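You operate a simulated robot arm through the tools that you are given. There is no shell and no other tool. Be economical: measure what you need, move in short steps, check, and stop when the job is done.

You are at the controls of a simulated two-armed robot. One attempt, no reset.

JOB
Pick up the plant mister with one hand, pass it to the other hand and put it on the middle of the book cradle. Set down upright: plant mister.

Only the result counts: the job must be done as asked and must still hold three seconds after the hand-in. Knocking over, shifting, dropping, spilling or breaking anything else fails it.

ROBOT AND FRAMES
Two 7-joint arms with two-finger parallel grippers on one trunk, on a base that drives. Base frame: it is fixed to the floor where the robot stands at the start and does not move with it; the origin is under the middle of the robot, x ahead of it, y to its left, z up. Readings come in cm, degrees, newtons and seconds.
The left shoulder is at the start at [5, 16.1, 109.8], the right one opposite. With the tool pointing down near the work surface each hand reaches from about 18 to 68 cm from the robot's upright axis, wherever it stands, measured 20 degrees to its own side. Places, roughly: middle of the book cradle (20x18 cm) [-282, -148, 78]. Payload 3.43 kg a hand.
The TCP of each hand is the grasp point between the finger pads, 3 cm short of the fingertips. In the tool frame z runs along the fingers and y along their closing line. The gripper opens to 9.4 cm. The fingers are 2.8 cm wide and 1 cm thick; the gripper's body (5 by 9.6 cm) begins 5.5 cm behind the TCP.
Orientation is told as [roll, pitch, yaw] about the base's x, y, z axes, in that order, counted from this pose: with the fingers straight down and closing along the base's y, the tool's x points along the base's -x, its y along +y and its z along -z.

CONTROLS
- The arms move only by the tool step_arm. It takes "left_increments", "right_increments" or both (then of equal length, played together; a hand with none holds still); each is a list of rows, each an object of numbers (a shift or turn left out is 0, a gripper value left out holds the last): "jaw": the closure in counts, from 0 (fully open) to 255 (shut); "tx", "ty", "tz": the shift along the tool's x, y, z in cm; "wx", "wy", "wz": the turn, a rotation vector about the tool's x, y, z in degrees. In form: [{"jaw": .., "tx": .., "ty": .., "tz": .., "wx": .., "wy": .., "wz": ..}, ...]. A call has 1 to 20 rows; each row is the pose to reach, as a shift and turn from the pose commanded when the call began, along the tool's axes at that moment. A row lasts 0.2 s, in which the tool goes at most 5 cm and 8.6 degrees; a call with a longer step from one row to the next is refused whole, and so is a gripper value outside its range. Where a pose cannot be reached the arm comes as near as it can. A force on the tool above 40 N (or 10 N above the force at the start of the call, whichever is more), or a blocked arm, ends the call early, and 0.2 s more pass. The fingers move at their own pace (about 4.5 cm/s each) and stop on an object; they squeeze with about 34 N. The grip force told is the motor's: it shows also when the fingers shut on nothing. Time passes only in rows, and 0.2 s behind the last, so rows that repeat a pose let the fingers close. It gives the time, the measured TCP pose, the force on the tool (base axes), the opening and the grip force at its end, in the units of the frame above (readings bear some noise), with the torque about the TCP (base axes, N m) and any sound that the robot's microphone picked up.
- Cameras (640 x 400 px; columns grow to the right, rows downward): "scene" is now at [13.33, 2.79, 120.24]; the picture's right is [0.28, -0.96, 0.00], its down [-0.59, -0.17, -0.79] and it looks along [0.76, 0.22, -0.61] (base axes); focal length 284 px, centre (320, 200). "left" rides on the left gripper at [7.6, -1.4, -10.2] in its tool frame; the picture's right is [0.18, 0.98, 0.00], its down [-0.75, 0.14, -0.64] and it looks along [-0.63, 0.12, 0.77] (tool axes); focal length 243 px, centre (320, 200). "right" rides on the right gripper at [7.6, 1.4, -10.2] in its tool frame; the picture's right is [-0.18, 0.98, 0.00], its down [-0.75, -0.14, -0.64] and it looks along [-0.63, -0.12, 0.77] (tool axes); focal length 243 px, centre (320, 200). There is no depth. A picture from a camera that has moved, and an enlarged one, comes with that camera's place and axes in the base frame and with its lens. The place of the scene camera against the robot may be out by one fixed shift of up to 2.5 cm in any direction.
- camera(camera): a new picture of that camera. It takes no simulated time.
- slide_trunk(by): slides the trunk up (or, below 0, down) by that many cm; the arms and the scene camera ride with it, the base frame stays. It gives what a move gives, with no picture.
- roll_base(legs): drives the robot by 1 to 6 legs, each [ahead, left, turn to the left] in cm, cm and degrees, along the robot's own axes; the way and the turn of a leg run together, so that a leg with both is an arc; at most 150 cm and 180 degrees a leg. The arms and the cameras ride along, it lands a little off, and it stops where it bumps. It gives what a move gives.
- aim_head(pan, tilt): turns the head with the scene camera to pan (to the left, within 80 degrees either way) and tilt (down, from -29 to 69), counted from straight ahead of the robot. It gives what a move gives.
- zoom(camera, box): a new picture of the part [left, top, right, bottom] of that camera's present view, enlarged. It takes no simulated time.
- close_job(): hands the job in; it is judged then, once.

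Go step by step. Nothing tells you exact positions but the pictures and the camera data: compare them with the known pose of the tool, close in by small moves and look again before you grip or let go. The budget is 120 turns and 108 pictures, counting those below and the enlarged ones. Unless the task says otherwise, let go and move clear before handing in.

The tools are called by a JSON object that holds its "op" and its "data". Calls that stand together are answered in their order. step_arm: Moves the arms, as the interface text tells. Its arguments: {"type":"object","properties":{"left_increments":{"type":"array","items":{"type":"object","properties":{"jaw":{"type":"number"},"tx":{"type":"number"},"ty":{"type":"number"},"tz":{"type":"number"},"wx":{"type":"number"},"wy":{"type":"number"},"wz":{"type":"number"}}}},"right_increments":{"type":"array","items":{"type":"object","properties":{"jaw":{"type":"number"},"tx":{"type":"number"},"ty":{"type":"number"},"tz":{"type":"number"},"wx":{"type":"number"},"wy":{"type":"number"},"wz":{"type":"number"}}}}},"required":[]} The other tools are called the same way: slide_trunk (by) slides the trunk up or down; roll_base (legs) drives the base; aim_head (pan, tilt) turns the head that bears the scene camera; camera (camera) takes a picture; zoom (camera, box) takes an enlarged picture of a part of a camera's view; close_job () hands the job in.

At the start:

```text
t: 0.0
left_tool_pos: [39.01, 37.99, 95.14]
left_tcp_rot: [-0.1, 0.0, 0.0]
left_force: [1.0, 0.4, -1.1]
left_torque: [0.0, 0.0, -0.02]
left_opening: 9.4
left_grasp_force: 0.1
right_tool_pos: [40.45, -5.26, 102.15]
right_tcp_rot: [0.0, 0.0, 0.0]
right_force: [-0.4, -0.8, -0.1]
right_torque: [0.0, 0.02, 0.0]
right_opening: 9.38
right_grasp_force: 0.1
trunk travel left (down, up): [-12.5, 14.2]
robot x, y, heading: [-0.05, 0.21, -0.2]
head pan, tilt: [16.4, 37.6]
```

scene: 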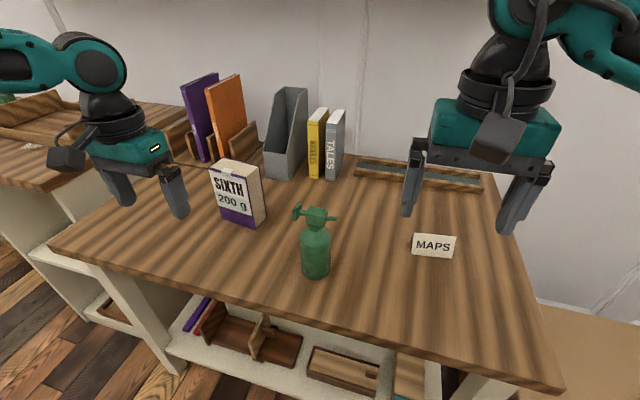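
right: 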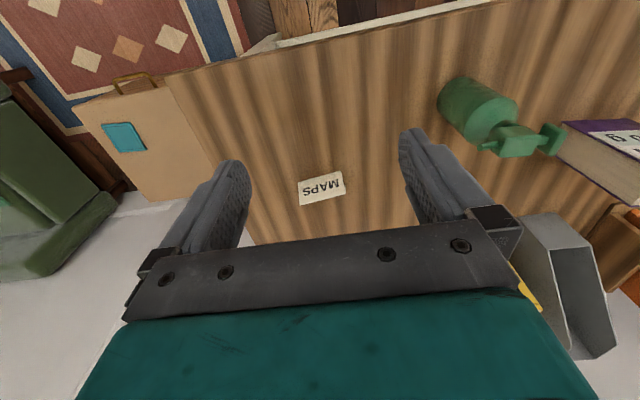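
left: 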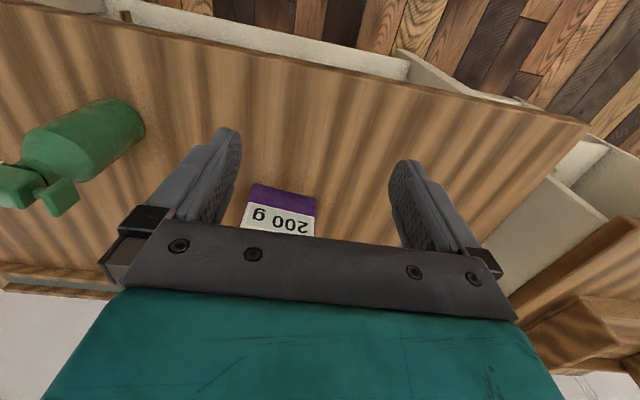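

The green mister stands near [48, 13, 75], about 16 cm tall. I'll take a closer look at its shape before choosing the grip.

{"op": "zoom", "data": {"camera": "scene", "box": [240, 180, 400, 300]}}

{"op": "zoom", "data": {"camera": "left", "box": [0, 60, 240, 240]}}

```text
3.33 times, centred on (320, 240) of scene
camera zoom: at [13.33, 2.79, 120.24], right [0.28, -0.96, 0.0], down [-0.59, -0.17, -0.79], along [0.76, 0.22, -0.61], focal length 947 px, centre (320, 67)
```

zoom: 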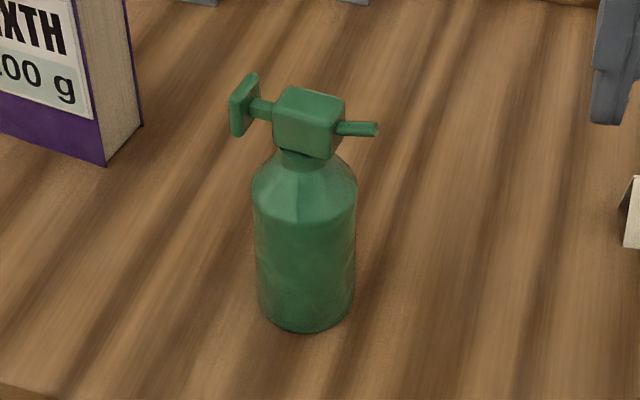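

```text
2.22 times, centred on (120, 150) of left
camera zoom: at [31.39, 36.57, 105.33], right [-0.18, 0.98, 0.0], down [0.75, 0.14, 0.64], along [0.63, 0.12, -0.77], focal length 539 px, centre (764, 311)
```

zoom: 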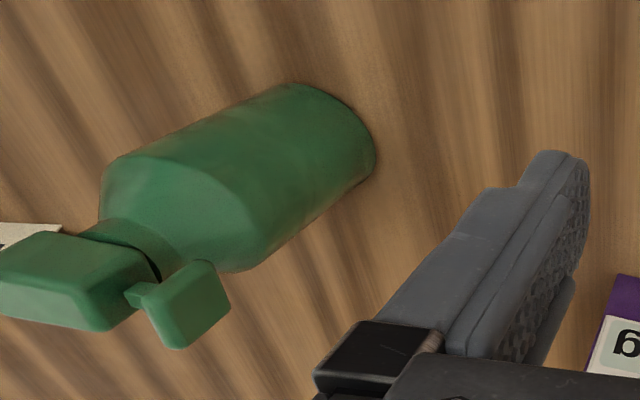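

The mister is a ~6 cm cylinder with a block head whose nozzle and plunger lie along y, at about [48.5, 13.3]. My plan is for the right hand to grip the body from the right, tilted down. The left hand will then take the head from above and place it.

{"op": "step_arm", "data": {"right_increments": [{"tx": -0.4, "ty": -0.5, "wz": -8.2}, {"tx": -0.8, "ty": -1, "wz": -16.4}, {"tx": -1.2, "ty": -1.5, "wz": -24.6}, {"tx": -1.6, "ty": -2, "wz": -32.8}, {"tx": -2, "ty": -2.5, "wz": -41}, {"tx": -2.4, "ty": -3, "wz": -49.2}, {"tx": -2.8, "ty": -3.5, "wz": -57.4}, {"tx": -3.2, "ty": -4, "wz": -65.6}, {"tx": -3.6, "ty": -4.5, "wz": -73.8}, {"tx": -4, "ty": -5, "wz": -82}, {"tx": -4.4, "ty": -5.5, "wz": -90}, {"tx": -4.4, "ty": -5.5, "wz": -90}]}}

```text
t: 2.6
left_tool_pos: [38.92, 38.34, 95.02]
left_tcp_rot: [-0.1, 0.0, 0.0]
left_force: [0.5, 1.4, 0.1]
left_torque: [-0.06, -0.01, -0.02]
left_opening: 9.37
left_grasp_force: 0.1
right_tool_pos: [32.47, -1.72, 94.27]
right_tcp_rot: [-1.4, 0.4, 86.5]
right_force: [-0.8, 0.1, -0.2]
right_torque: [-0.01, -0.02, 0.01]
right_opening: 9.39
right_grasp_force: 0.1
right hand out of reach, approached as far as the arm can: row 9, 10, 11, 12
trunk travel left (down, up): [-12.5, 14.2]
robot x, y, heading: [-0.05, -0.06, -0.0]
head pan, tilt: [16.4, 37.6]
```

The right hand ran into a reach limit with yaw 90 straight down. I'll tilt it up towards the mister, which should ease the wrist.

{"op": "step_arm", "data": {"right_increments": [{"wy": -7.5}, {"wy": -15}, {"wy": -22.5}, {"wy": -30}, {"wy": -37.5}, {"wy": -45}, {"wy": -52}, {"wy": -52}, {"wy": -52}]}}

```text
t: 4.6
left_tool_pos: [39.04, 38.22, 95.13]
left_tcp_rot: [0.0, 0.0, 0.1]
left_force: [-0.2, 0.0, 0.9]
left_torque: [-0.02, 0.0, -0.03]
left_opening: 9.39
left_grasp_force: 0.1
right_tool_pos: [32.5, -2.05, 94.22]
right_tcp_rot: [-2.0, -51.7, 88.0]
right_force: [0.3, 0.2, 0.5]
right_torque: [0.01, 0.0, -0.02]
right_opening: 9.42
right_grasp_force: 0.0
right hand out of reach, approached as far as the arm can: row 3, 4, 5, 6
trunk travel left (down, up): [-12.5, 14.2]
robot x, y, heading: [0.05, 0.12, 0.1]
head pan, tilt: [16.4, 37.6]
```

The right hand is now tilted and pointing +y. I'll check the view from its camera to place the mister.

{"op": "camera", "data": {"camera": "right"}}

{"op": "camera", "data": {"camera": "scene"}}

```text
102 pictures are left
camera right: at [30.43, -14.68, 94.69], right [-0.98, 0.17, 0.12], down [0.12, -0.04, 0.99], along [0.18, 0.98, 0.02], focal length 243 px, centre (320, 200)
```

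right: 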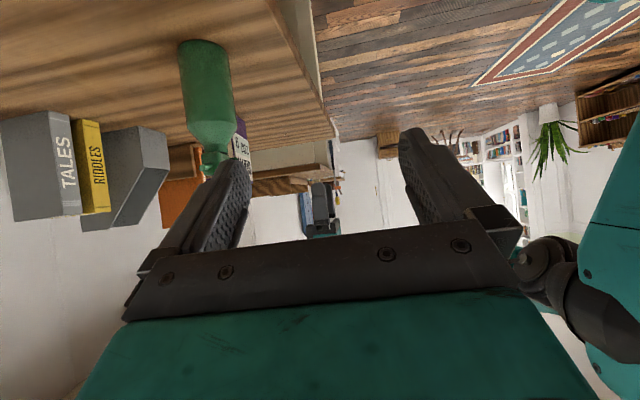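

```text
101 pictures are left
camera scene: at [13.33, 2.8, 120.24], right [0.28, -0.96, 0.0], down [-0.59, -0.17, -0.79], along [0.76, 0.22, -0.61], focal length 284 px, centre (320, 200)
```

scene: 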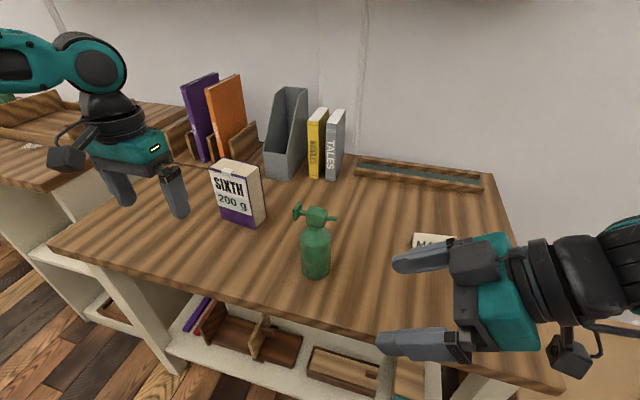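

I put the mister at about [48, 13]. Next I'll move to a pre-grasp 12 cm back along the tool.

{"op": "step_arm", "data": {"right_increments": [{"ty": -2.5, "tx": 0.4, "tz": 1.0}, {"ty": -5, "tx": 0.8, "tz": 2.0}, {"ty": -7.5, "tx": 1.2, "tz": 3.5}, {"ty": -10, "tx": 1.6, "tz": 5}, {"ty": -12.5, "tx": 2.0, "tz": 6.5}, {"ty": -15.2, "tx": 2.4, "tz": 7.9}, {"ty": -15.2, "tx": 2.4, "tz": 7.9}]}}

{"op": "camera", "data": {"camera": "right"}}

{"op": "camera", "data": {"camera": "scene"}}

```text
t: 6.2
left_tool_pos: [38.96, 38.04, 95.24]
left_tcp_rot: [0.0, 0.0, 0.0]
left_force: [0.2, 0.6, 0.6]
left_torque: [0.0, -0.02, 0.04]
left_opening: 9.41
left_grasp_force: 0.0
right_tool_pos: [48.06, 1.81, 87.82]
right_tcp_rot: [-2.0, -51.8, 88.1]
right_force: [0.0, -0.4, -0.1]
right_torque: [-0.04, -0.01, 0.0]
right_opening: 9.42
right_grasp_force: 0.1
trunk travel left (down, up): [-12.5, 14.2]
robot x, y, heading: [-0.33, -0.29, 0.1]
head pan, tilt: [16.4, 37.6]
```

```text
100 pictures are left
camera right: at [46.07, -10.82, 88.31], right [-0.98, 0.17, 0.12], down [0.12, -0.04, 0.99], along [0.18, 0.98, 0.02], focal length 243 px, centre (320, 200)
```

right: 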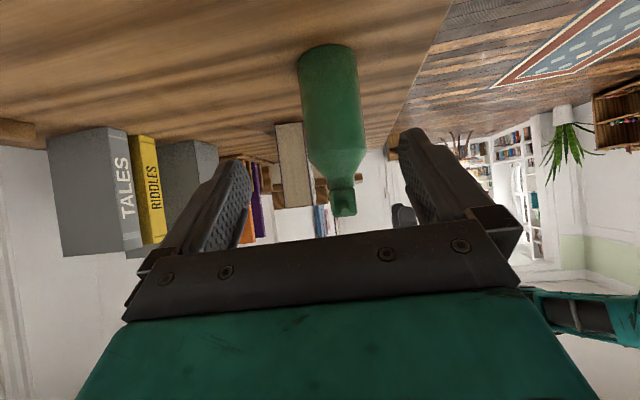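

```text
99 pictures are left
camera scene: at [13.33, 2.79, 120.24], right [0.28, -0.96, 0.0], down [-0.59, -0.17, -0.79], along [0.76, 0.22, -0.61], focal length 284 px, centre (320, 200)
```

scene: 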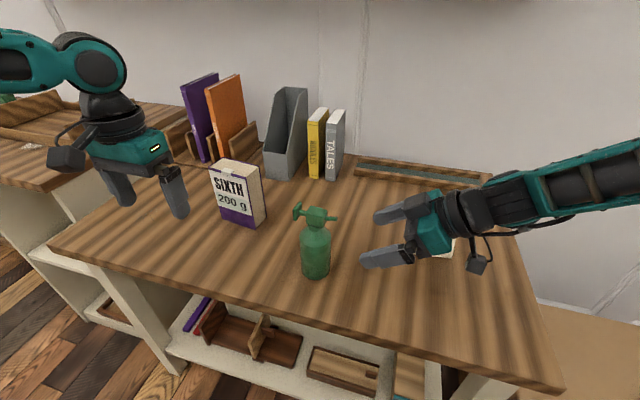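

The mister axis is about [47.9, 13.3], well centred between the fingers. I'll advance most of the way and check.

{"op": "step_arm", "data": {"right_increments": [{"tz": 2, "ty": 0.12}, {"tz": 4, "ty": 0.24, "tx": -0.1}, {"tz": 6, "ty": 0.36, "tx": -0.2}, {"tz": 8, "ty": 0.48, "tx": -0.3}, {"tz": 8, "ty": 0.48, "tx": -0.3}]}}

{"op": "camera", "data": {"camera": "right"}}

{"op": "zoom", "data": {"camera": "scene", "box": [240, 180, 480, 330]}}

```text
t: 7.4
left_tool_pos: [39.06, 38.21, 95.16]
left_tcp_rot: [0.0, 0.0, 0.0]
left_force: [-0.4, -0.2, 0.0]
left_torque: [0.01, -0.01, 0.0]
left_opening: 9.4
left_grasp_force: 0.0
right_tool_pos: [47.96, 8.34, 82.9]
right_tcp_rot: [-1.9, -51.8, 88.1]
right_force: [-0.2, 0.1, 0.1]
right_torque: [-0.03, 0.01, 0.02]
right_opening: 9.42
right_grasp_force: 0.1
trunk travel left (down, up): [-12.5, 14.2]
robot x, y, heading: [0.03, 0.03, -0.2]
head pan, tilt: [16.4, 37.6]
```

```text
98 pictures are left
camera right: at [46.01, -4.26, 83.51], right [-0.98, 0.17, 0.12], down [0.12, -0.04, 0.99], along [0.18, 0.98, 0.02], focal length 243 px, centre (320, 200)
```

right: 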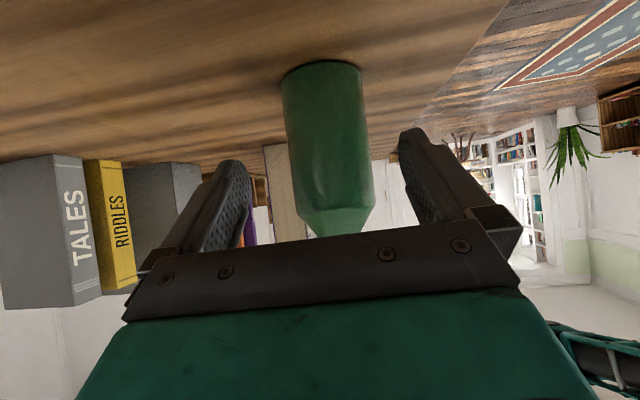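

```text
2.67 times, centred on (360, 255) of scene
camera zoom: at [13.33, 2.79, 120.24], right [0.28, -0.96, 0.0], down [-0.59, -0.17, -0.79], along [0.76, 0.22, -0.61], focal length 757 px, centre (213, 53)
```

zoom: 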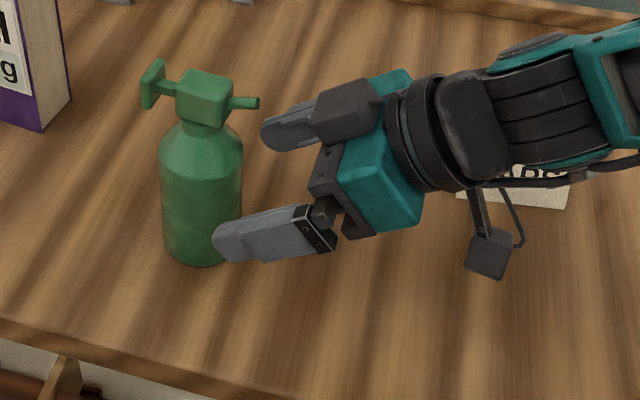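

Still centred; the axis is nearer y≈14. I'll do the final advance and close.

{"op": "step_arm", "data": {"right_increments": [{"tz": 1.4, "ty": 0.1, "tx": -0.15}, {"tz": 2.8, "ty": 0.2, "tx": -0.3}, {"tz": 4.2, "ty": 0.25, "tx": -0.45}, {"tz": 5.5, "ty": 0.33, "tx": -0.6}, {"tz": 5.5, "ty": 0.33, "tx": -0.6}]}}

{"op": "camera", "data": {"camera": "right"}}

{"op": "zoom", "data": {"camera": "scene", "box": [240, 180, 480, 330]}}

```text
t: 8.6
left_tool_pos: [39.02, 38.21, 95.19]
left_tcp_rot: [0.0, 0.0, 0.0]
left_force: [-0.4, 0.3, 0.3]
left_torque: [0.04, -0.01, -0.03]
left_opening: 9.41
left_grasp_force: 0.1
right_tool_pos: [48.1, 12.98, 80.12]
right_tcp_rot: [-2.0, -51.7, 88.1]
right_force: [-0.8, -0.4, -1.1]
right_torque: [0.04, -0.01, 0.0]
right_opening: 9.39
right_grasp_force: 0.0
trunk travel left (down, up): [-12.5, 14.2]
robot x, y, heading: [0.02, -0.0, -0.1]
head pan, tilt: [16.4, 37.6]
```

```text
96 pictures are left
camera right: at [45.99, 0.34, 80.63], right [-0.98, 0.17, 0.12], down [0.12, -0.04, 0.99], along [0.18, 0.98, 0.02], focal length 243 px, centre (320, 200)
```

right: 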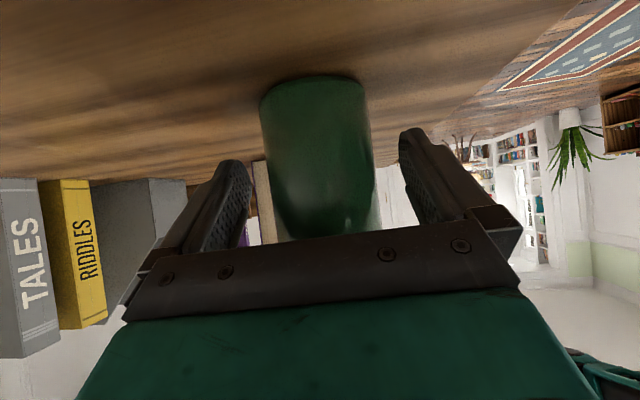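

```text
2.67 times, centred on (360, 255) of scene
camera zoom: at [13.33, 2.79, 120.24], right [0.28, -0.96, 0.0], down [-0.59, -0.17, -0.79], along [0.76, 0.22, -0.61], focal length 757 px, centre (213, 53)
```

zoom: 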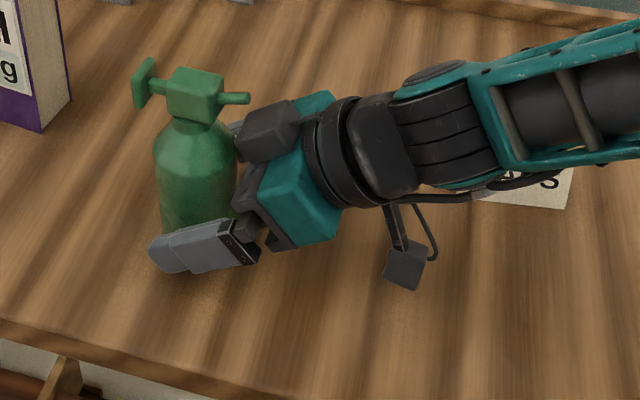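

The palm seems to have nudged the mister by about 0.7 cm; it's still upright. I'll back off a little and close.

{"op": "step_arm", "data": {"right_increments": [{"tz": -0.6, "jaw": 0}, {"tz": -0.6, "jaw": 120}, {"tz": -0.6, "jaw": 180}, {"tz": -0.6, "jaw": 255}, {"tz": -0.6, "jaw": 255}, {"tz": -0.6, "jaw": 255}, {"tz": -0.6, "jaw": 255}]}}

{"op": "zoom", "data": {"camera": "scene", "box": [240, 180, 480, 330]}}

```text
t: 10.2
left_tool_pos: [38.95, 38.05, 95.17]
left_tcp_rot: [-0.1, 0.0, 0.0]
left_force: [-0.3, 0.5, -0.6]
left_torque: [-0.02, -0.02, -0.01]
left_opening: 9.42
left_grasp_force: 0.1
right_tool_pos: [48.1, 12.65, 80.54]
right_tcp_rot: [-1.9, -51.9, 88.1]
right_force: [-1.1, 0.6, 0.1]
right_torque: [0.06, 0.09, 0.04]
right_opening: 5.94
right_grasp_force: 34.3
trunk travel left (down, up): [-12.5, 14.2]
robot x, y, heading: [0.09, -0.22, -0.1]
head pan, tilt: [16.4, 37.6]
```

```text
2.67 times, centred on (360, 255) of scene
camera zoom: at [13.32, 2.79, 120.24], right [0.28, -0.96, 0.0], down [-0.59, -0.17, -0.79], along [0.76, 0.22, -0.61], focal length 757 px, centre (213, 53)
```

zoom: 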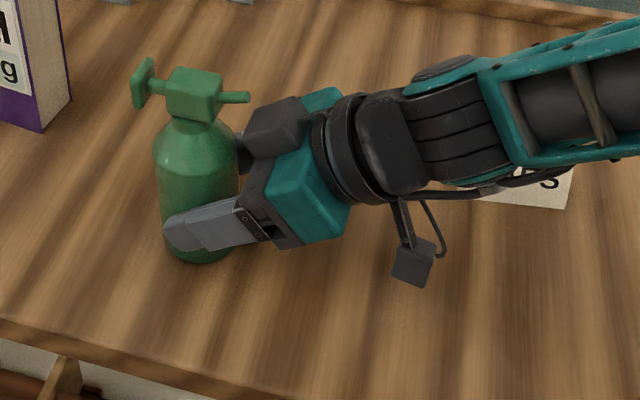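

The grip holds at 5.94 cm and 34 N. I'll lift straight up 12 cm.

{"op": "step_arm", "data": {"right_increments": [{"tx": -0.8, "tz": -0.62}, {"tx": -2.4, "tz": -1.85}, {"tx": -4, "tz": -3.1}, {"tx": -5.6, "tz": -4.35}, {"tx": -7.2, "tz": -5.6}, {"tx": -8.8, "tz": -6.9}, {"tx": -9.4, "tz": -7.4}, {"tx": -9.4, "tz": -7.4}]}}

{"op": "camera", "data": {"camera": "scene"}}

{"op": "camera", "data": {"camera": "left"}}

```text
t: 12.0
left_tool_pos: [39.03, 38.21, 95.06]
left_tcp_rot: [-0.1, 0.0, 0.0]
left_force: [-0.1, -0.5, -0.6]
left_torque: [0.01, 0.02, 0.03]
left_opening: 9.41
left_grasp_force: 0.0
right_tool_pos: [47.85, 12.51, 92.51]
right_tcp_rot: [-2.0, -51.6, 88.1]
right_force: [0.0, 0.4, -1.5]
right_torque: [-0.05, -0.02, 0.0]
right_opening: 5.93
right_grasp_force: 34.3
trunk travel left (down, up): [-12.5, 14.2]
robot x, y, heading: [-0.24, -0.2, 0.2]
head pan, tilt: [16.4, 37.6]
```

```text
93 pictures are left
camera scene: at [13.35, 2.8, 120.23], right [0.28, -0.96, 0.0], down [-0.59, -0.17, -0.79], along [0.76, 0.22, -0.61], focal length 284 px, centre (320, 200)
```

scene: 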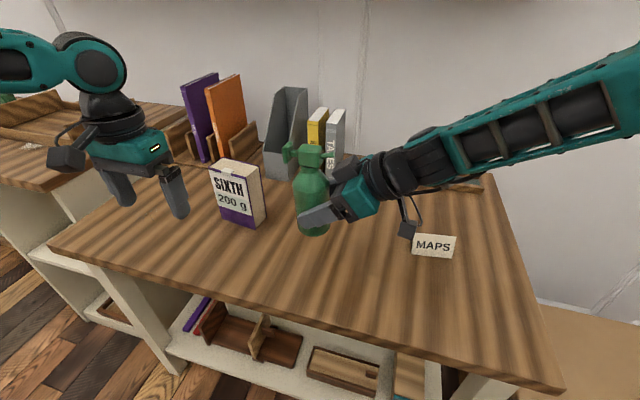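

```text
92 pictures are left
camera left: at [31.41, 36.58, 105.32], right [-0.18, 0.98, 0.0], down [0.75, 0.14, 0.64], along [0.63, 0.12, -0.77], focal length 243 px, centre (320, 200)
```

left: 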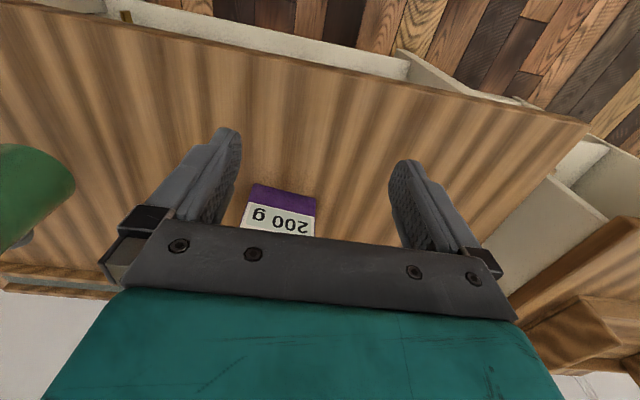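

The mister is lifted and upright. I'll swing the right hand 45° in yaw so the left can take the head with a comfortable wrist angle.

{"op": "step_arm", "data": {"right_increments": [{"wx": 5.04, "wy": 0.14, "wz": 3.99, "tx": 0.6, "ty": 0.54, "tz": -0.2}, {"wx": 10.09, "wy": 0.28, "wz": 7.97, "tx": 1.2, "ty": 1.08, "tz": -0.4}, {"wx": 15.13, "wy": 0.42, "wz": 11.96, "tx": 1.8, "ty": 1.63, "tz": -0.6}, {"wx": 20.17, "wy": 0.56, "wz": 15.94, "tx": 2.4, "ty": 2.17, "tz": -0.8}, {"wx": 25.2, "wy": 0.7, "wz": 19.9, "tx": 3.0, "ty": 2.7, "tz": -1.0}, {"wx": 30.26, "wy": 0.84, "wz": 23.9, "tx": 3.6, "ty": 3.25, "tz": -1.2}, {"wx": 35.3, "wy": 0.98, "wz": 27.9, "tx": 4.2, "ty": 3.8, "tz": -1.4}, {"wx": 35.3, "wy": 0.98, "wz": 27.9, "tx": 4.2, "ty": 3.8, "tz": -1.4}], "left_increments": [{"wz": -6}, {"wz": -12}, {"wz": -18}, {"wz": -24, "tz": -1}, {"wz": -30, "tz": -4}, {"wz": -36, "tz": -7}, {"wz": -42, "tz": -10}, {"wz": -45, "tz": -12}]}}

{"op": "camera", "data": {"camera": "scene"}}

{"op": "camera", "data": {"camera": "left"}}

```text
t: 13.8
left_tool_pos: [38.96, 38.05, 107.21]
left_tcp_rot: [0.0, 0.0, 45.1]
left_force: [-1.0, 0.1, 0.1]
left_torque: [-0.04, 0.02, -0.01]
left_opening: 9.41
left_grasp_force: 0.0
right_tool_pos: [43.95, 9.01, 89.91]
right_tcp_rot: [-1.8, -51.7, 42.9]
right_force: [0.4, 0.7, -2.2]
right_torque: [-0.02, 0.0, -0.01]
right_opening: 5.93
right_grasp_force: 33.7
trunk travel left (down, up): [-12.5, 14.2]
robot x, y, heading: [-0.21, -0.37, -0.2]
head pan, tilt: [16.4, 37.6]
```

```text
91 pictures are left
camera scene: at [13.34, 2.78, 120.23], right [0.28, -0.96, 0.0], down [-0.59, -0.17, -0.79], along [0.76, 0.22, -0.61], focal length 284 px, centre (320, 200)
```

scene: 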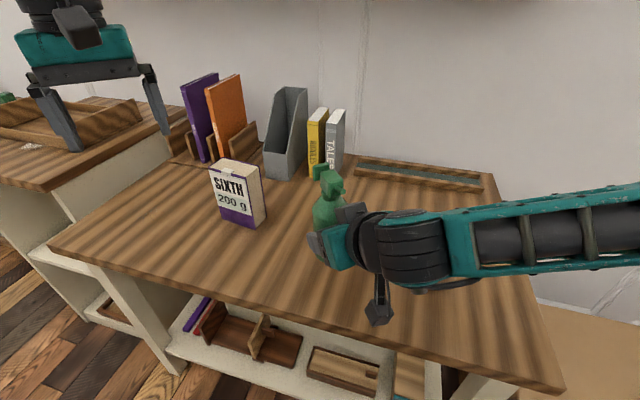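

```text
90 pictures are left
camera left: at [34.64, 31.58, 117.42], right [-0.83, 0.56, 0.0], down [0.43, 0.63, 0.64], along [0.36, 0.53, -0.77], focal length 243 px, centre (320, 200)
```

left: 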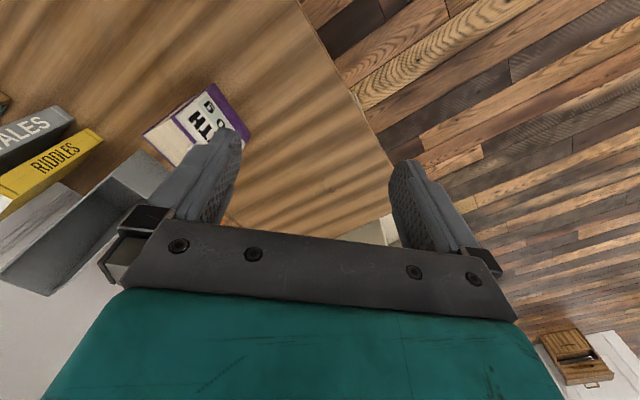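

Both hands are set. Now I'll move the left hand above the mister head, at about [45, 10, 110].

{"op": "step_arm", "data": {"left_increments": [{"tx": 2, "ty": -3, "tz": -2}, {"tx": 4, "ty": -6, "tz": -3}, {"tx": 6, "ty": -9, "tz": -3}, {"tx": 8, "ty": -12, "tz": -3}, {"tx": 10, "ty": -15, "tz": -3}, {"tx": 12, "ty": -18, "tz": -3}, {"tx": 14, "ty": -21, "tz": -3}, {"tx": 15.5, "ty": -24, "tz": -3}, {"tx": 15.5, "ty": -24, "tz": -3}]}}

{"op": "camera", "data": {"camera": "left"}}

{"op": "camera", "data": {"camera": "scene"}}

```text
t: 15.8
left_tool_pos: [42.94, 12.73, 109.52]
left_tcp_rot: [-0.1, -0.1, 45.1]
left_force: [-0.2, -0.1, 0.3]
left_torque: [0.0, 0.0, 0.0]
left_opening: 9.35
left_grasp_force: 0.0
left hand out of reach, approached as far as the arm can: row 8, 9
right_tool_pos: [43.92, 9.04, 89.97]
right_tcp_rot: [-1.9, -51.6, 43.0]
right_force: [0.2, 0.2, -2.5]
right_torque: [-0.02, 0.02, -0.01]
right_opening: 5.92
right_grasp_force: 34.2
trunk travel left (down, up): [-12.5, 14.2]
robot x, y, heading: [0.06, 0.05, 0.2]
head pan, tilt: [16.4, 37.6]
```

```text
89 pictures are left
camera left: at [38.57, 6.2, 119.77], right [-0.83, 0.56, 0.0], down [0.43, 0.63, 0.64], along [0.36, 0.53, -0.77], focal length 243 px, centre (320, 200)
```

left: 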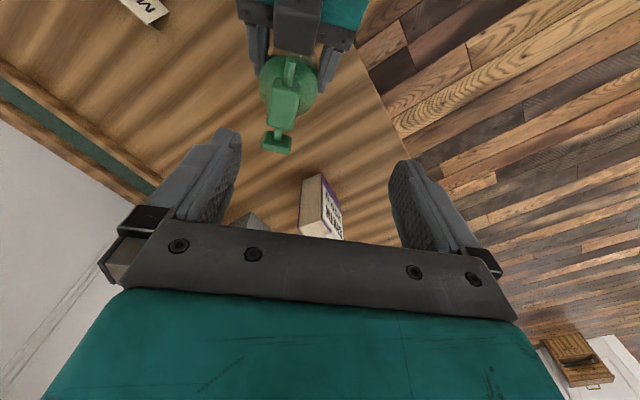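

```text
88 pictures are left
camera scene: at [13.37, 2.79, 120.23], right [0.28, -0.96, 0.0], down [-0.59, -0.17, -0.79], along [0.76, 0.22, -0.61], focal length 284 px, centre (320, 200)
```

scene: 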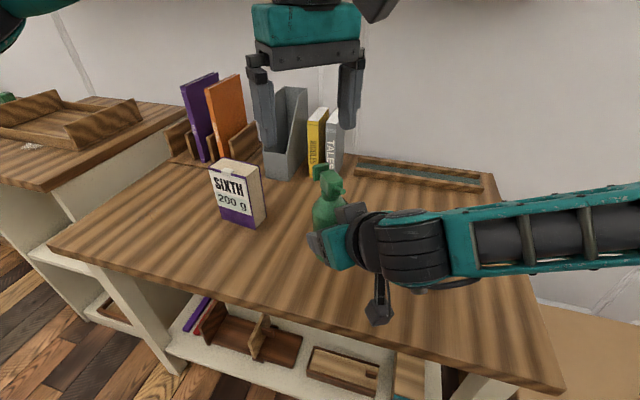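

The head centre is at about [44.5, 10, 99] and lines up with the left tool. I'll shift above it at z=105 and check.

{"op": "step_arm", "data": {"left_increments": [{"tx": 0.2, "ty": -1, "tz": 1.5}, {"tx": 0.5, "ty": -2, "tz": 3}, {"tx": 0.7, "ty": -3, "tz": 4.5}, {"tx": 0.7, "ty": -3, "tz": 4.5}]}}

{"op": "camera", "data": {"camera": "left"}}

{"op": "zoom", "data": {"camera": "scene", "box": [220, 60, 460, 300]}}

```text
t: 16.8
left_tool_pos: [42.99, 12.4, 107.61]
left_tcp_rot: [0.0, -0.1, 45.0]
left_force: [0.3, 0.6, -0.5]
left_torque: [0.01, 0.01, 0.0]
left_opening: 9.39
left_grasp_force: 0.1
left hand out of reach, approached as far as the arm can: row 1, 2, 3, 4
right_tool_pos: [43.9, 8.99, 89.99]
right_tcp_rot: [-2.0, -51.8, 43.0]
right_force: [0.7, 0.1, -2.4]
right_torque: [-0.05, 0.06, -0.01]
right_opening: 5.91
right_grasp_force: 33.9
trunk travel left (down, up): [-12.5, 14.2]
robot x, y, heading: [-0.0, -0.05, 0.1]
head pan, tilt: [16.4, 37.6]
```

```text
87 pictures are left
camera left: at [38.71, 5.78, 117.76], right [-0.83, 0.56, 0.0], down [0.43, 0.63, 0.64], along [0.36, 0.53, -0.77], focal length 243 px, centre (320, 200)
```

left: 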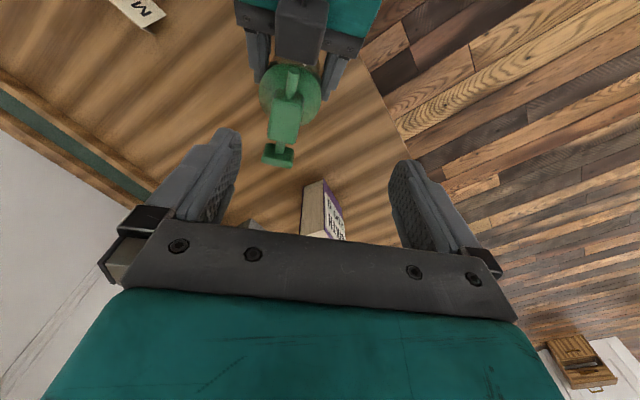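

```text
1.67 times, centred on (340, 180) of scene
camera zoom: at [13.35, 2.8, 120.23], right [0.28, -0.96, 0.0], down [-0.59, -0.17, -0.79], along [0.76, 0.22, -0.61], focal length 473 px, centre (287, 233)
```

zoom: 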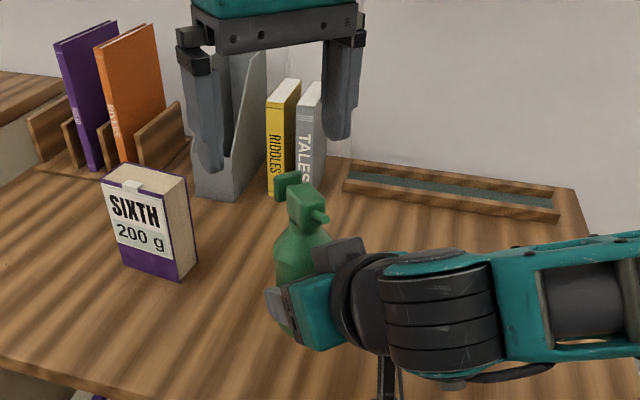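

The left wrist is at a limit there, so I'll bring the mister 7 cm towards the left arm and move the left hand back a bit too.

{"op": "step_arm", "data": {"right_increments": [{"tx": -0.3, "ty": 1.2, "tz": 0.3}, {"tx": -0.6, "ty": 2.7, "tz": 0.7}, {"tx": -1.0, "ty": 4.2, "tz": 1.1}, {"tx": -1.4, "ty": 5.8, "tz": 1.5}, {"tx": -1.65, "ty": 7.16, "tz": 1.83}, {"tx": -1.65, "ty": 7.16, "tz": 1.83}], "left_increments": [{"tx": -0.5, "ty": 1, "tz": 0}, {"tx": -1, "ty": 2, "tz": 0}, {"tx": -1.5, "ty": 3, "tz": 0}, {"tx": -2, "ty": 4, "tz": 0}, {"tx": -2.26, "ty": 4.24, "tz": 0}, {"tx": -2.26, "ty": 4.24, "tz": 0}]}}

{"op": "camera", "data": {"camera": "left"}}

```text
t: 18.2
left_tool_pos: [41.58, 16.93, 107.35]
left_tcp_rot: [0.0, 0.1, 45.1]
left_force: [0.2, -0.1, 0.1]
left_torque: [0.0, 0.03, -0.01]
left_opening: 9.38
left_grasp_force: 0.1
right_tool_pos: [40.93, 16.14, 89.98]
right_tcp_rot: [-1.8, -51.7, 43.0]
right_force: [0.1, 0.7, -2.5]
right_torque: [-0.03, 0.04, 0.0]
right_opening: 5.9
right_grasp_force: 33.5
trunk travel left (down, up): [-12.5, 14.2]
robot x, y, heading: [0.19, 0.26, 0.4]
head pan, tilt: [16.4, 37.6]
```

```text
85 pictures are left
camera left: at [37.22, 10.4, 117.65], right [-0.83, 0.56, 0.0], down [0.43, 0.63, 0.64], along [0.36, 0.53, -0.77], focal length 243 px, centre (320, 200)
```

left: 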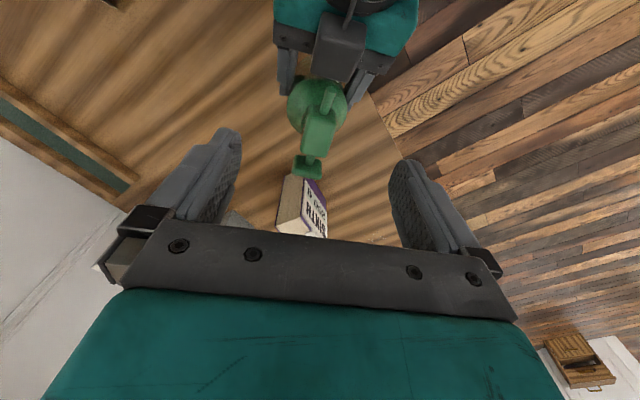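

The left TCP is now right over the head; the head axis is at 40°, so I'll turn the left by −5° and come down partway.

{"op": "step_arm", "data": {"left_increments": [{"tz": 1, "wz": 2}, {"tz": 2, "wz": 4}, {"tz": 3, "wz": 5}, {"tz": 4, "wz": 5}, {"tz": 5, "wz": 5}, {"tz": 5, "wz": 5}]}}

{"op": "camera", "data": {"camera": "left"}}

{"op": "zoom", "data": {"camera": "scene", "box": [200, 60, 440, 300]}}

```text
t: 19.6
left_tool_pos: [41.67, 16.9, 102.35]
left_tcp_rot: [0.0, 0.1, 40.1]
left_force: [0.5, -0.2, 0.5]
left_torque: [-0.01, 0.01, 0.0]
left_opening: 9.37
left_grasp_force: 0.1
right_tool_pos: [40.9, 16.13, 90.0]
right_tcp_rot: [-2.0, -51.6, 43.0]
right_force: [1.4, -0.1, -2.2]
right_torque: [-0.05, 0.01, -0.02]
right_opening: 5.9
right_grasp_force: 33.6
trunk travel left (down, up): [-12.5, 14.2]
robot x, y, heading: [-0.04, 0.03, 0.2]
head pan, tilt: [16.4, 37.6]
```

```text
84 pictures are left
camera left: at [36.71, 10.74, 112.64], right [-0.77, 0.63, 0.0], down [0.49, 0.59, 0.64], along [0.41, 0.5, -0.77], focal length 243 px, centre (320, 200)
```

left: 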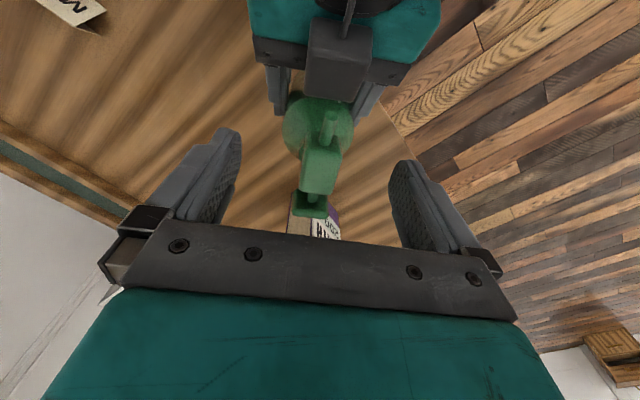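

```text
1.67 times, centred on (320, 180) of scene
camera zoom: at [13.35, 2.8, 120.23], right [0.28, -0.96, 0.0], down [-0.59, -0.17, -0.79], along [0.76, 0.22, -0.61], focal length 473 px, centre (320, 233)
```

zoom: 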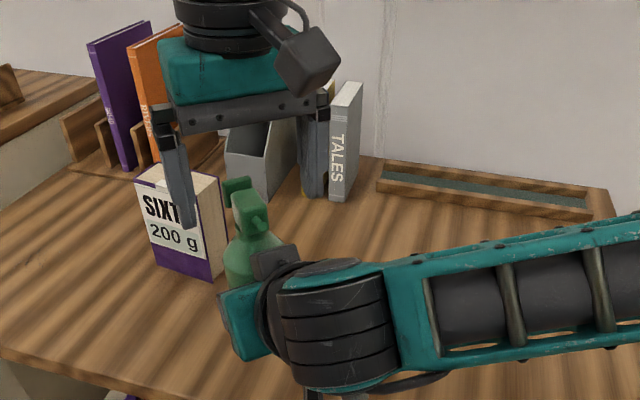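

Alignment is good. I'll finish the descent and look once more before closing.

{"op": "step_arm", "data": {"left_increments": [{"tz": 1, "jaw": 0, "tx": -0.1}, {"tz": 2, "tx": -0.2}, {"tz": 3, "tx": -0.3}, {"tz": 3.8, "tx": -0.3}, {"tz": 3.8, "tx": -0.3}]}}

{"op": "camera", "data": {"camera": "left"}}

{"op": "zoom", "data": {"camera": "scene", "box": [240, 100, 400, 260]}}

```text
t: 20.8
left_tool_pos: [42.0, 17.14, 98.61]
left_tcp_rot: [0.0, 0.0, 40.0]
left_force: [-0.1, 0.1, 0.4]
left_torque: [0.01, 0.01, 0.0]
left_opening: 9.42
left_grasp_force: 0.0
right_tool_pos: [40.87, 16.19, 90.13]
right_tcp_rot: [-1.9, -51.7, 42.9]
right_force: [-0.9, 0.0, -2.2]
right_torque: [0.0, 0.0, 0.01]
right_opening: 5.93
right_grasp_force: 33.9
trunk travel left (down, up): [-12.5, 14.2]
robot x, y, heading: [-0.31, 0.26, -0.1]
head pan, tilt: [16.4, 37.6]
```

```text
82 pictures are left
camera left: at [37.0, 10.96, 108.86], right [-0.77, 0.63, 0.0], down [0.49, 0.59, 0.64], along [0.41, 0.5, -0.77], focal length 243 px, centre (320, 200)
```

left: 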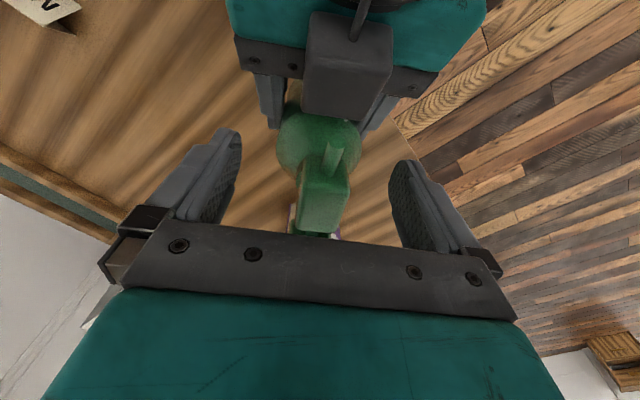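

```text
2.50 times, centred on (320, 180) of scene
camera zoom: at [13.35, 2.8, 120.23], right [0.28, -0.96, 0.0], down [-0.59, -0.17, -0.79], along [0.76, 0.22, -0.61], focal length 710 px, centre (320, 250)
```

zoom: 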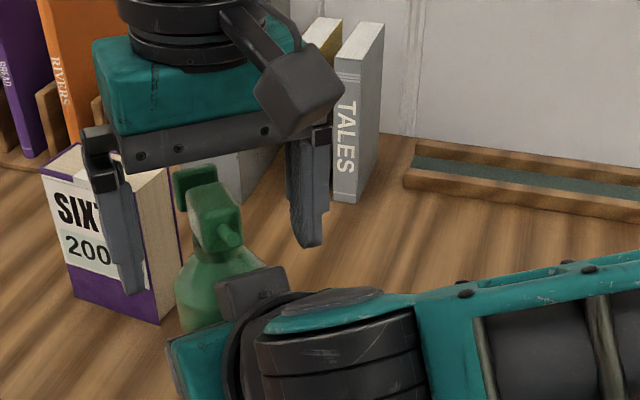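

The head is between the left fingers with the TCP at its centre. I'll close the left hand.

{"op": "step_arm", "data": {"left_increments": [{"ty": 0.2, "jaw": 60}, {"ty": 0.2, "jaw": 120}, {"ty": 0.2, "jaw": 180}, {"ty": 0.2, "jaw": 255}, {"ty": 0.2, "jaw": 255}, {"ty": 0.2, "jaw": 255}, {"ty": 0.2, "jaw": 255}]}}

{"op": "camera", "data": {"camera": "left"}}

{"op": "zoom", "data": {"camera": "scene", "box": [240, 100, 400, 260]}}

```text
t: 22.4
left_tool_pos: [41.75, 17.38, 98.76]
left_tcp_rot: [0.0, 0.0, 40.0]
left_force: [2.3, -5.2, -0.6]
left_torque: [-0.91, -0.63, -0.03]
left_opening: 2.83
left_grasp_force: 33.5
right_tool_pos: [40.95, 16.25, 90.03]
right_tcp_rot: [-1.7, -51.7, 43.0]
right_force: [-2.3, 4.2, -0.3]
right_torque: [0.49, 0.47, 0.08]
right_opening: 5.92
right_grasp_force: 33.7
trunk travel left (down, up): [-12.5, 14.2]
robot x, y, heading: [-0.13, 0.41, 0.0]
head pan, tilt: [16.4, 37.6]
```

```text
80 pictures are left
camera left: at [36.83, 11.1, 108.9], right [-0.77, 0.63, 0.0], down [0.48, 0.59, 0.64], along [0.41, 0.5, -0.77], focal length 243 px, centre (320, 200)
```

left: 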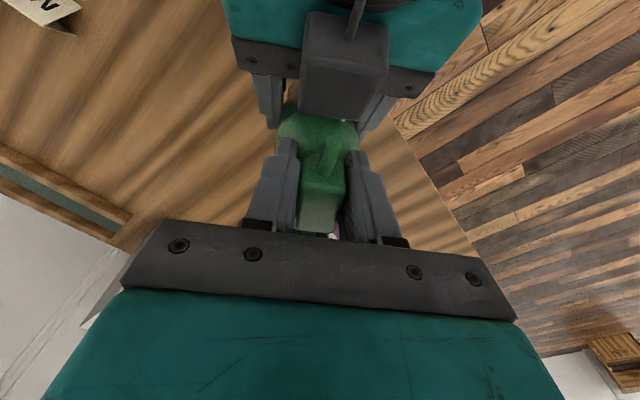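

```text
2.50 times, centred on (320, 180) of scene
camera zoom: at [13.35, 2.8, 120.23], right [0.28, -0.96, 0.0], down [-0.59, -0.17, -0.79], along [0.76, 0.22, -0.61], focal length 710 px, centre (320, 250)
```

zoom: 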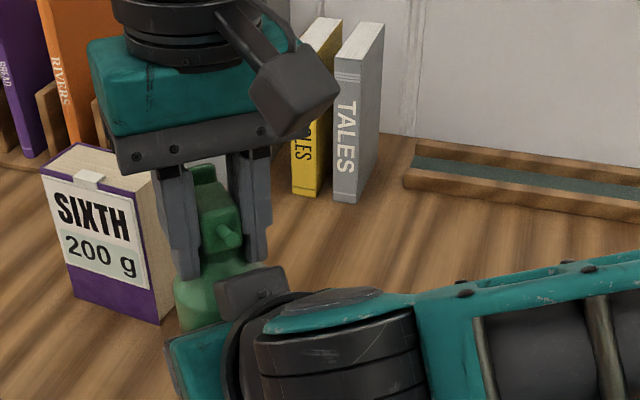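

The left hand has the head (2.83 cm, 33 N). I'll relax the side load, open the right hand, then retreat it horizontally.

{"op": "step_arm", "data": {"left_increments": [{"ty": -0.15}, {"ty": -0.15}, {"ty": -0.15}, {"ty": -0.15}, {"ty": -0.15}, {"ty": -0.15}], "right_increments": [{"jaw": 255}, {"jaw": 200}, {"jaw": 100}, {"jaw": 0}, {"jaw": 0}, {"jaw": 0}]}}

{"op": "zoom", "data": {"camera": "scene", "box": [240, 100, 400, 260]}}

```text
t: 23.8
left_tool_pos: [41.78, 17.15, 98.52]
left_tcp_rot: [0.1, 0.1, 40.1]
left_force: [-0.2, -0.2, -0.8]
left_torque: [-0.03, 0.04, 0.0]
left_opening: 2.79
left_grasp_force: 33.3
right_tool_pos: [41.1, 16.13, 90.02]
right_tcp_rot: [-1.9, -51.8, 43.1]
right_force: [-0.2, -0.4, -0.7]
right_torque: [0.02, 0.0, -0.01]
right_opening: 9.38
right_grasp_force: 0.0
trunk travel left (down, up): [-12.5, 14.2]
robot x, y, heading: [0.09, 0.35, 0.1]
head pan, tilt: [16.4, 37.6]
```

```text
2.50 times, centred on (320, 180) of scene
camera zoom: at [13.35, 2.8, 120.23], right [0.28, -0.96, 0.0], down [-0.59, -0.17, -0.79], along [0.76, 0.22, -0.61], focal length 710 px, centre (320, 250)
```

zoom: 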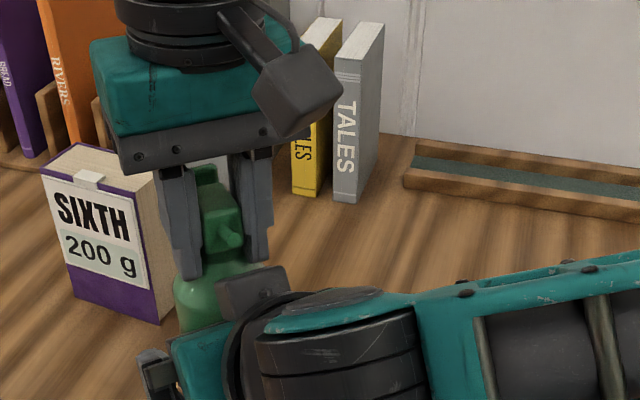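

The left hand holds it alone. Now I'll back the right hand out horizontally and swing it to the right.

{"op": "step_arm", "data": {"right_increments": [{"tx": 0.6, "tz": -0.8}, {"tx": 1.9, "tz": -2.4}, {"tx": 3.1, "tz": -3.9}, {"tx": 4.3, "tz": -5.5}, {"tx": 5.6, "tz": -7.1}, {"tx": 6.8, "tz": -8.6, "ty": -2}, {"tx": 7.4, "tz": -9.4, "ty": -6}, {"tx": 7.4, "tz": -9.4, "ty": -10}, {"tx": 7.4, "tz": -9.4, "ty": -14}, {"tx": 7.4, "tz": -9.4, "ty": -14}]}}

{"op": "camera", "data": {"camera": "scene"}}

```text
t: 26.0
left_tool_pos: [41.76, 17.08, 98.58]
left_tcp_rot: [0.0, -0.1, 40.1]
left_force: [-0.4, 1.2, 1.4]
left_torque: [-0.03, -0.02, -0.02]
left_opening: 2.82
left_grasp_force: 34.2
right_tool_pos: [41.23, -2.43, 90.12]
right_tcp_rot: [-1.9, -51.7, 43.0]
right_force: [1.1, 0.6, -0.7]
right_torque: [0.01, 0.0, -0.04]
right_opening: 9.41
right_grasp_force: 0.1
trunk travel left (down, up): [-12.5, 14.2]
robot x, y, heading: [0.06, -0.06, 0.2]
head pan, tilt: [16.4, 37.6]
```

```text
77 pictures are left
camera scene: at [13.35, 2.81, 120.23], right [0.28, -0.96, 0.0], down [-0.59, -0.17, -0.79], along [0.76, 0.22, -0.61], focal length 284 px, centre (320, 200)
```

scene: 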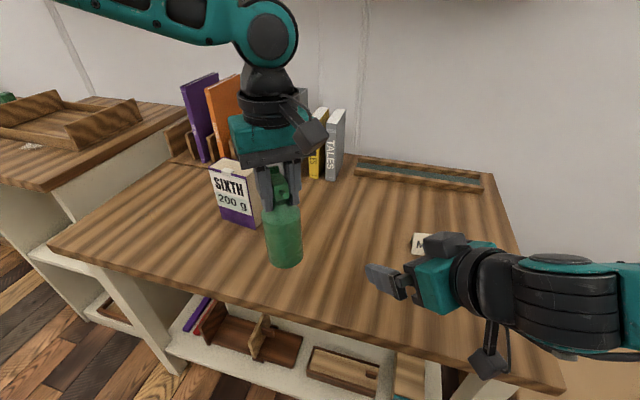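

Handover is done. I'll tuck both arms a little and raise the mister, then drive back from the table and look for the cradle.

{"op": "step_arm", "data": {"right_increments": [{"tx": 1, "ty": -0.5, "tz": -3}, {"tx": 2, "ty": -1, "tz": -6}, {"tx": 3, "ty": -1.5, "tz": -9}, {"tx": 4, "ty": -2, "tz": -12}, {"tx": 5.7, "ty": -2.5, "tz": -15}, {"tx": 5.7, "ty": -2.5, "tz": -15}], "left_increments": [{"tz": -1.5, "tx": 0, "ty": 0}, {"tz": -3, "tx": 0.5, "ty": 1.5}, {"tz": -4.5, "tx": 1, "ty": 3}, {"tz": -6, "tx": 1.5, "ty": 5}, {"tz": -6, "tx": 2, "ty": 6.9}, {"tz": -6, "tx": 2, "ty": 6.9}]}}

{"op": "roll_base", "data": {"legs": [[-45, 0, 0]]}}

{"op": "aim_head", "data": {"pan": -80, "tilt": 25}}

{"op": "camera", "data": {"camera": "scene"}}

```text
t: 27.4
left_tool_pos: [35.66, 21.03, 104.52]
left_tcp_rot: [-0.1, 0.0, 40.1]
left_force: [0.1, 0.6, -2.5]
left_torque: [-0.03, 0.03, 0.01]
left_opening: 2.79
left_grasp_force: 34.1
right_tool_pos: [38.24, -14.3, 93.53]
right_tcp_rot: [-2.0, -51.7, 43.1]
right_force: [0.5, 0.4, -0.7]
right_torque: [0.02, 0.01, -0.03]
right_opening: 9.38
right_grasp_force: 0.1
right hand out of reach, approached as far as the arm can: row 3, 4, 5, 6
trunk travel left (down, up): [-12.5, 14.2]
robot x, y, heading: [-0.08, -0.06, -0.1]
head pan, tilt: [16.4, 37.6]
```

```text
t: 30.1
left_tool_pos: [-9.91, 21.12, 104.48]
left_tcp_rot: [0.1, 0.0, 40.2]
left_force: [-0.9, 0.4, -2.9]
left_torque: [-0.01, 0.0, 0.01]
left_opening: 2.78
left_grasp_force: 33.5
right_tool_pos: [-7.18, -14.23, 93.55]
right_tcp_rot: [-1.9, -51.7, 43.2]
right_force: [0.2, 0.4, -0.2]
right_torque: [-0.02, 0.01, 0.02]
right_opening: 9.42
right_grasp_force: 0.0
trunk travel left (down, up): [-12.5, 14.2]
robot x, y, heading: [-45.13, -0.0, -0.1]
head pan, tilt: [16.4, 37.6]
```

```text
t: 31.9
left_tool_pos: [-9.82, 21.12, 104.57]
left_tcp_rot: [0.0, 0.0, 40.2]
left_force: [-0.2, -1.0, -2.4]
left_torque: [-0.01, -0.01, -0.03]
left_opening: 2.79
left_grasp_force: 33.4
right_tool_pos: [-7.06, -14.25, 93.57]
right_tcp_rot: [-1.9, -51.8, 43.3]
right_force: [-0.8, -0.1, 0.4]
right_torque: [0.0, 0.01, -0.04]
right_opening: 9.4
right_grasp_force: 0.0
trunk travel left (down, up): [-12.5, 14.2]
robot x, y, heading: [-45.57, 0.02, 0.1]
head pan, tilt: [-80.0, 25.0]
```

```text
76 pictures are left
camera scene: at [-38.77, -8.76, 122.21], right [-0.98, -0.18, 0.0], down [-0.07, 0.42, -0.91], along [0.16, -0.89, -0.42], focal length 284 px, centre (320, 200)
```

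scene: 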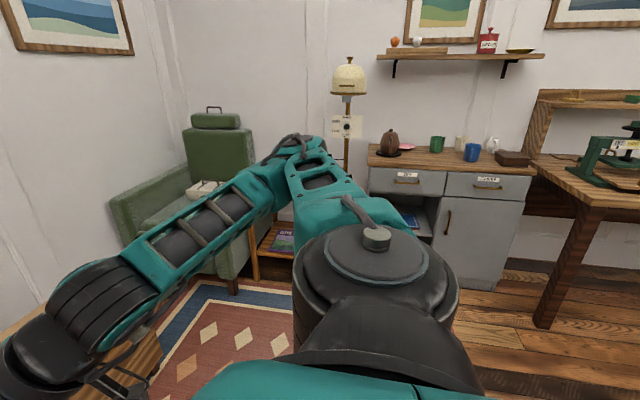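

The room to the right is clear nearby. I'll turn right by 90° in place and look around.

{"op": "roll_base", "data": {"legs": [[0, 0, -90]]}}

{"op": "aim_head", "data": {"pan": -50, "tilt": 20}}

{"op": "camera", "data": {"camera": "scene"}}

```text
t: 36.1
left_tool_pos: [-25.13, -36.13, 104.54]
left_tcp_rot: [0.0, 0.0, -50.9]
left_force: [0.5, 0.2, -2.1]
left_torque: [0.01, 0.01, 0.01]
left_opening: 2.79
left_grasp_force: 33.9
right_tool_pos: [-60.38, -37.98, 93.59]
right_tcp_rot: [-1.9, -51.7, -48.0]
right_force: [1.2, -0.2, 0.0]
right_torque: [0.0, 0.01, -0.03]
right_opening: 9.38
right_grasp_force: 0.0
trunk travel left (down, up): [-12.5, 14.2]
robot x, y, heading: [-45.35, 0.24, -91.0]
head pan, tilt: [-80.0, 25.0]
```

```text
t: 37.1
left_tool_pos: [-25.01, -36.15, 104.58]
left_tcp_rot: [-0.1, 0.0, -51.0]
left_force: [-0.2, -0.1, -1.9]
left_torque: [0.02, 0.01, 0.05]
left_opening: 2.8
left_grasp_force: 34.3
right_tool_pos: [-60.23, -38.04, 93.58]
right_tcp_rot: [-1.9, -51.7, -48.0]
right_force: [0.4, 0.0, -0.9]
right_torque: [0.0, -0.01, 0.02]
right_opening: 9.39
right_grasp_force: 0.1
trunk travel left (down, up): [-12.5, 14.2]
robot x, y, heading: [-45.67, -0.16, -90.8]
head pan, tilt: [-50.0, 20.0]
```

```text
75 pictures are left
camera scene: at [-51.72, -9.57, 123.02], right [-0.63, 0.78, 0.0], down [0.27, 0.22, -0.94], along [-0.73, -0.59, -0.34], focal length 284 px, centre (320, 200)
```

scene: 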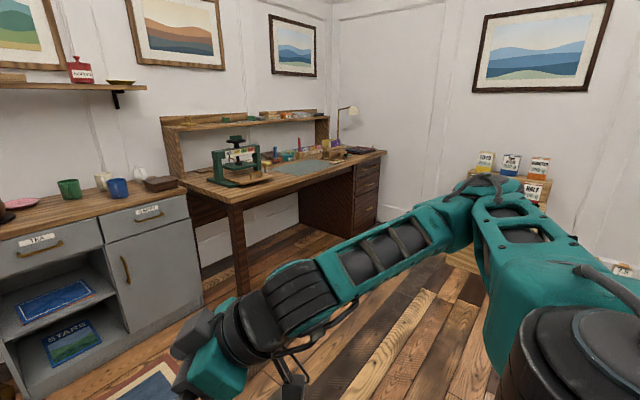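

By projection the cradle should be near pixel (360, 146), at the right end of that desk. I'll zoom in.

{"op": "zoom", "data": {"camera": "scene", "box": [200, 90, 400, 215]}}

```text
3.20 times, centred on (300, 152) of scene
camera zoom: at [-51.72, -9.57, 123.02], right [-0.63, 0.78, 0.0], down [0.27, 0.22, -0.94], along [-0.73, -0.59, -0.34], focal length 909 px, centre (384, 352)
```

zoom: 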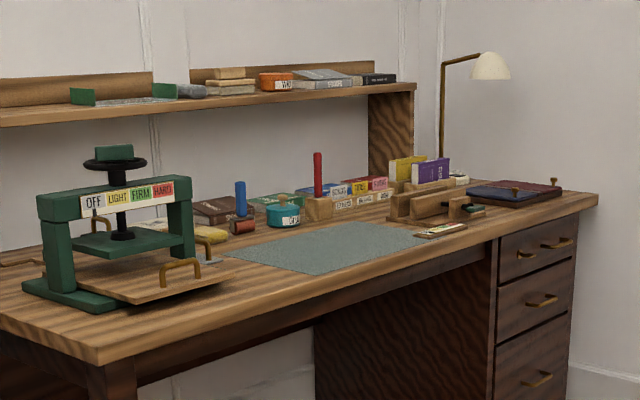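

The cradle looks like the blue and maroon pad at the desk's right end (desk front edge at y≈−125). I'll check the way to the right before strafing.

{"op": "aim_head", "data": {"pan": -80, "tilt": 25}}

{"op": "camera", "data": {"camera": "scene"}}

```text
t: 38.0
left_tool_pos: [-25.06, -36.24, 104.48]
left_tcp_rot: [-0.1, 0.0, -51.0]
left_force: [-0.2, 0.4, -3.0]
left_torque: [0.02, 0.02, 0.0]
left_opening: 2.83
left_grasp_force: 33.9
right_tool_pos: [-60.48, -37.94, 93.48]
right_tcp_rot: [-1.9, -51.8, -48.0]
right_force: [0.1, 0.1, 0.6]
right_torque: [0.01, 0.0, -0.03]
right_opening: 9.41
right_grasp_force: 0.0
trunk travel left (down, up): [-12.5, 14.2]
robot x, y, heading: [-45.52, 0.1, -90.9]
head pan, tilt: [-80.0, 25.0]
```

```text
73 pictures are left
camera scene: at [-53.58, -5.17, 122.21], right [-0.16, 0.99, 0.0], down [0.42, 0.07, -0.91], along [-0.9, -0.14, -0.42], focal length 284 px, centre (320, 200)
```

scene: 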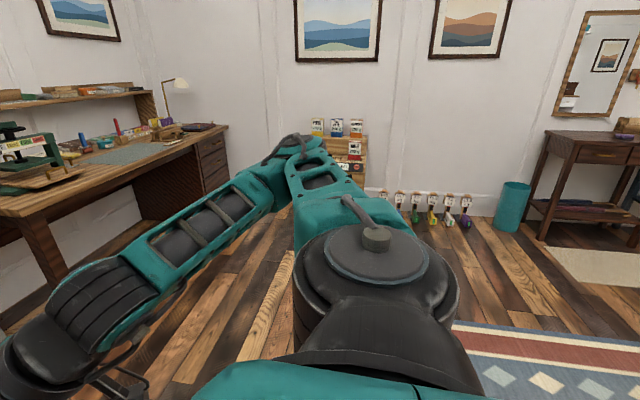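

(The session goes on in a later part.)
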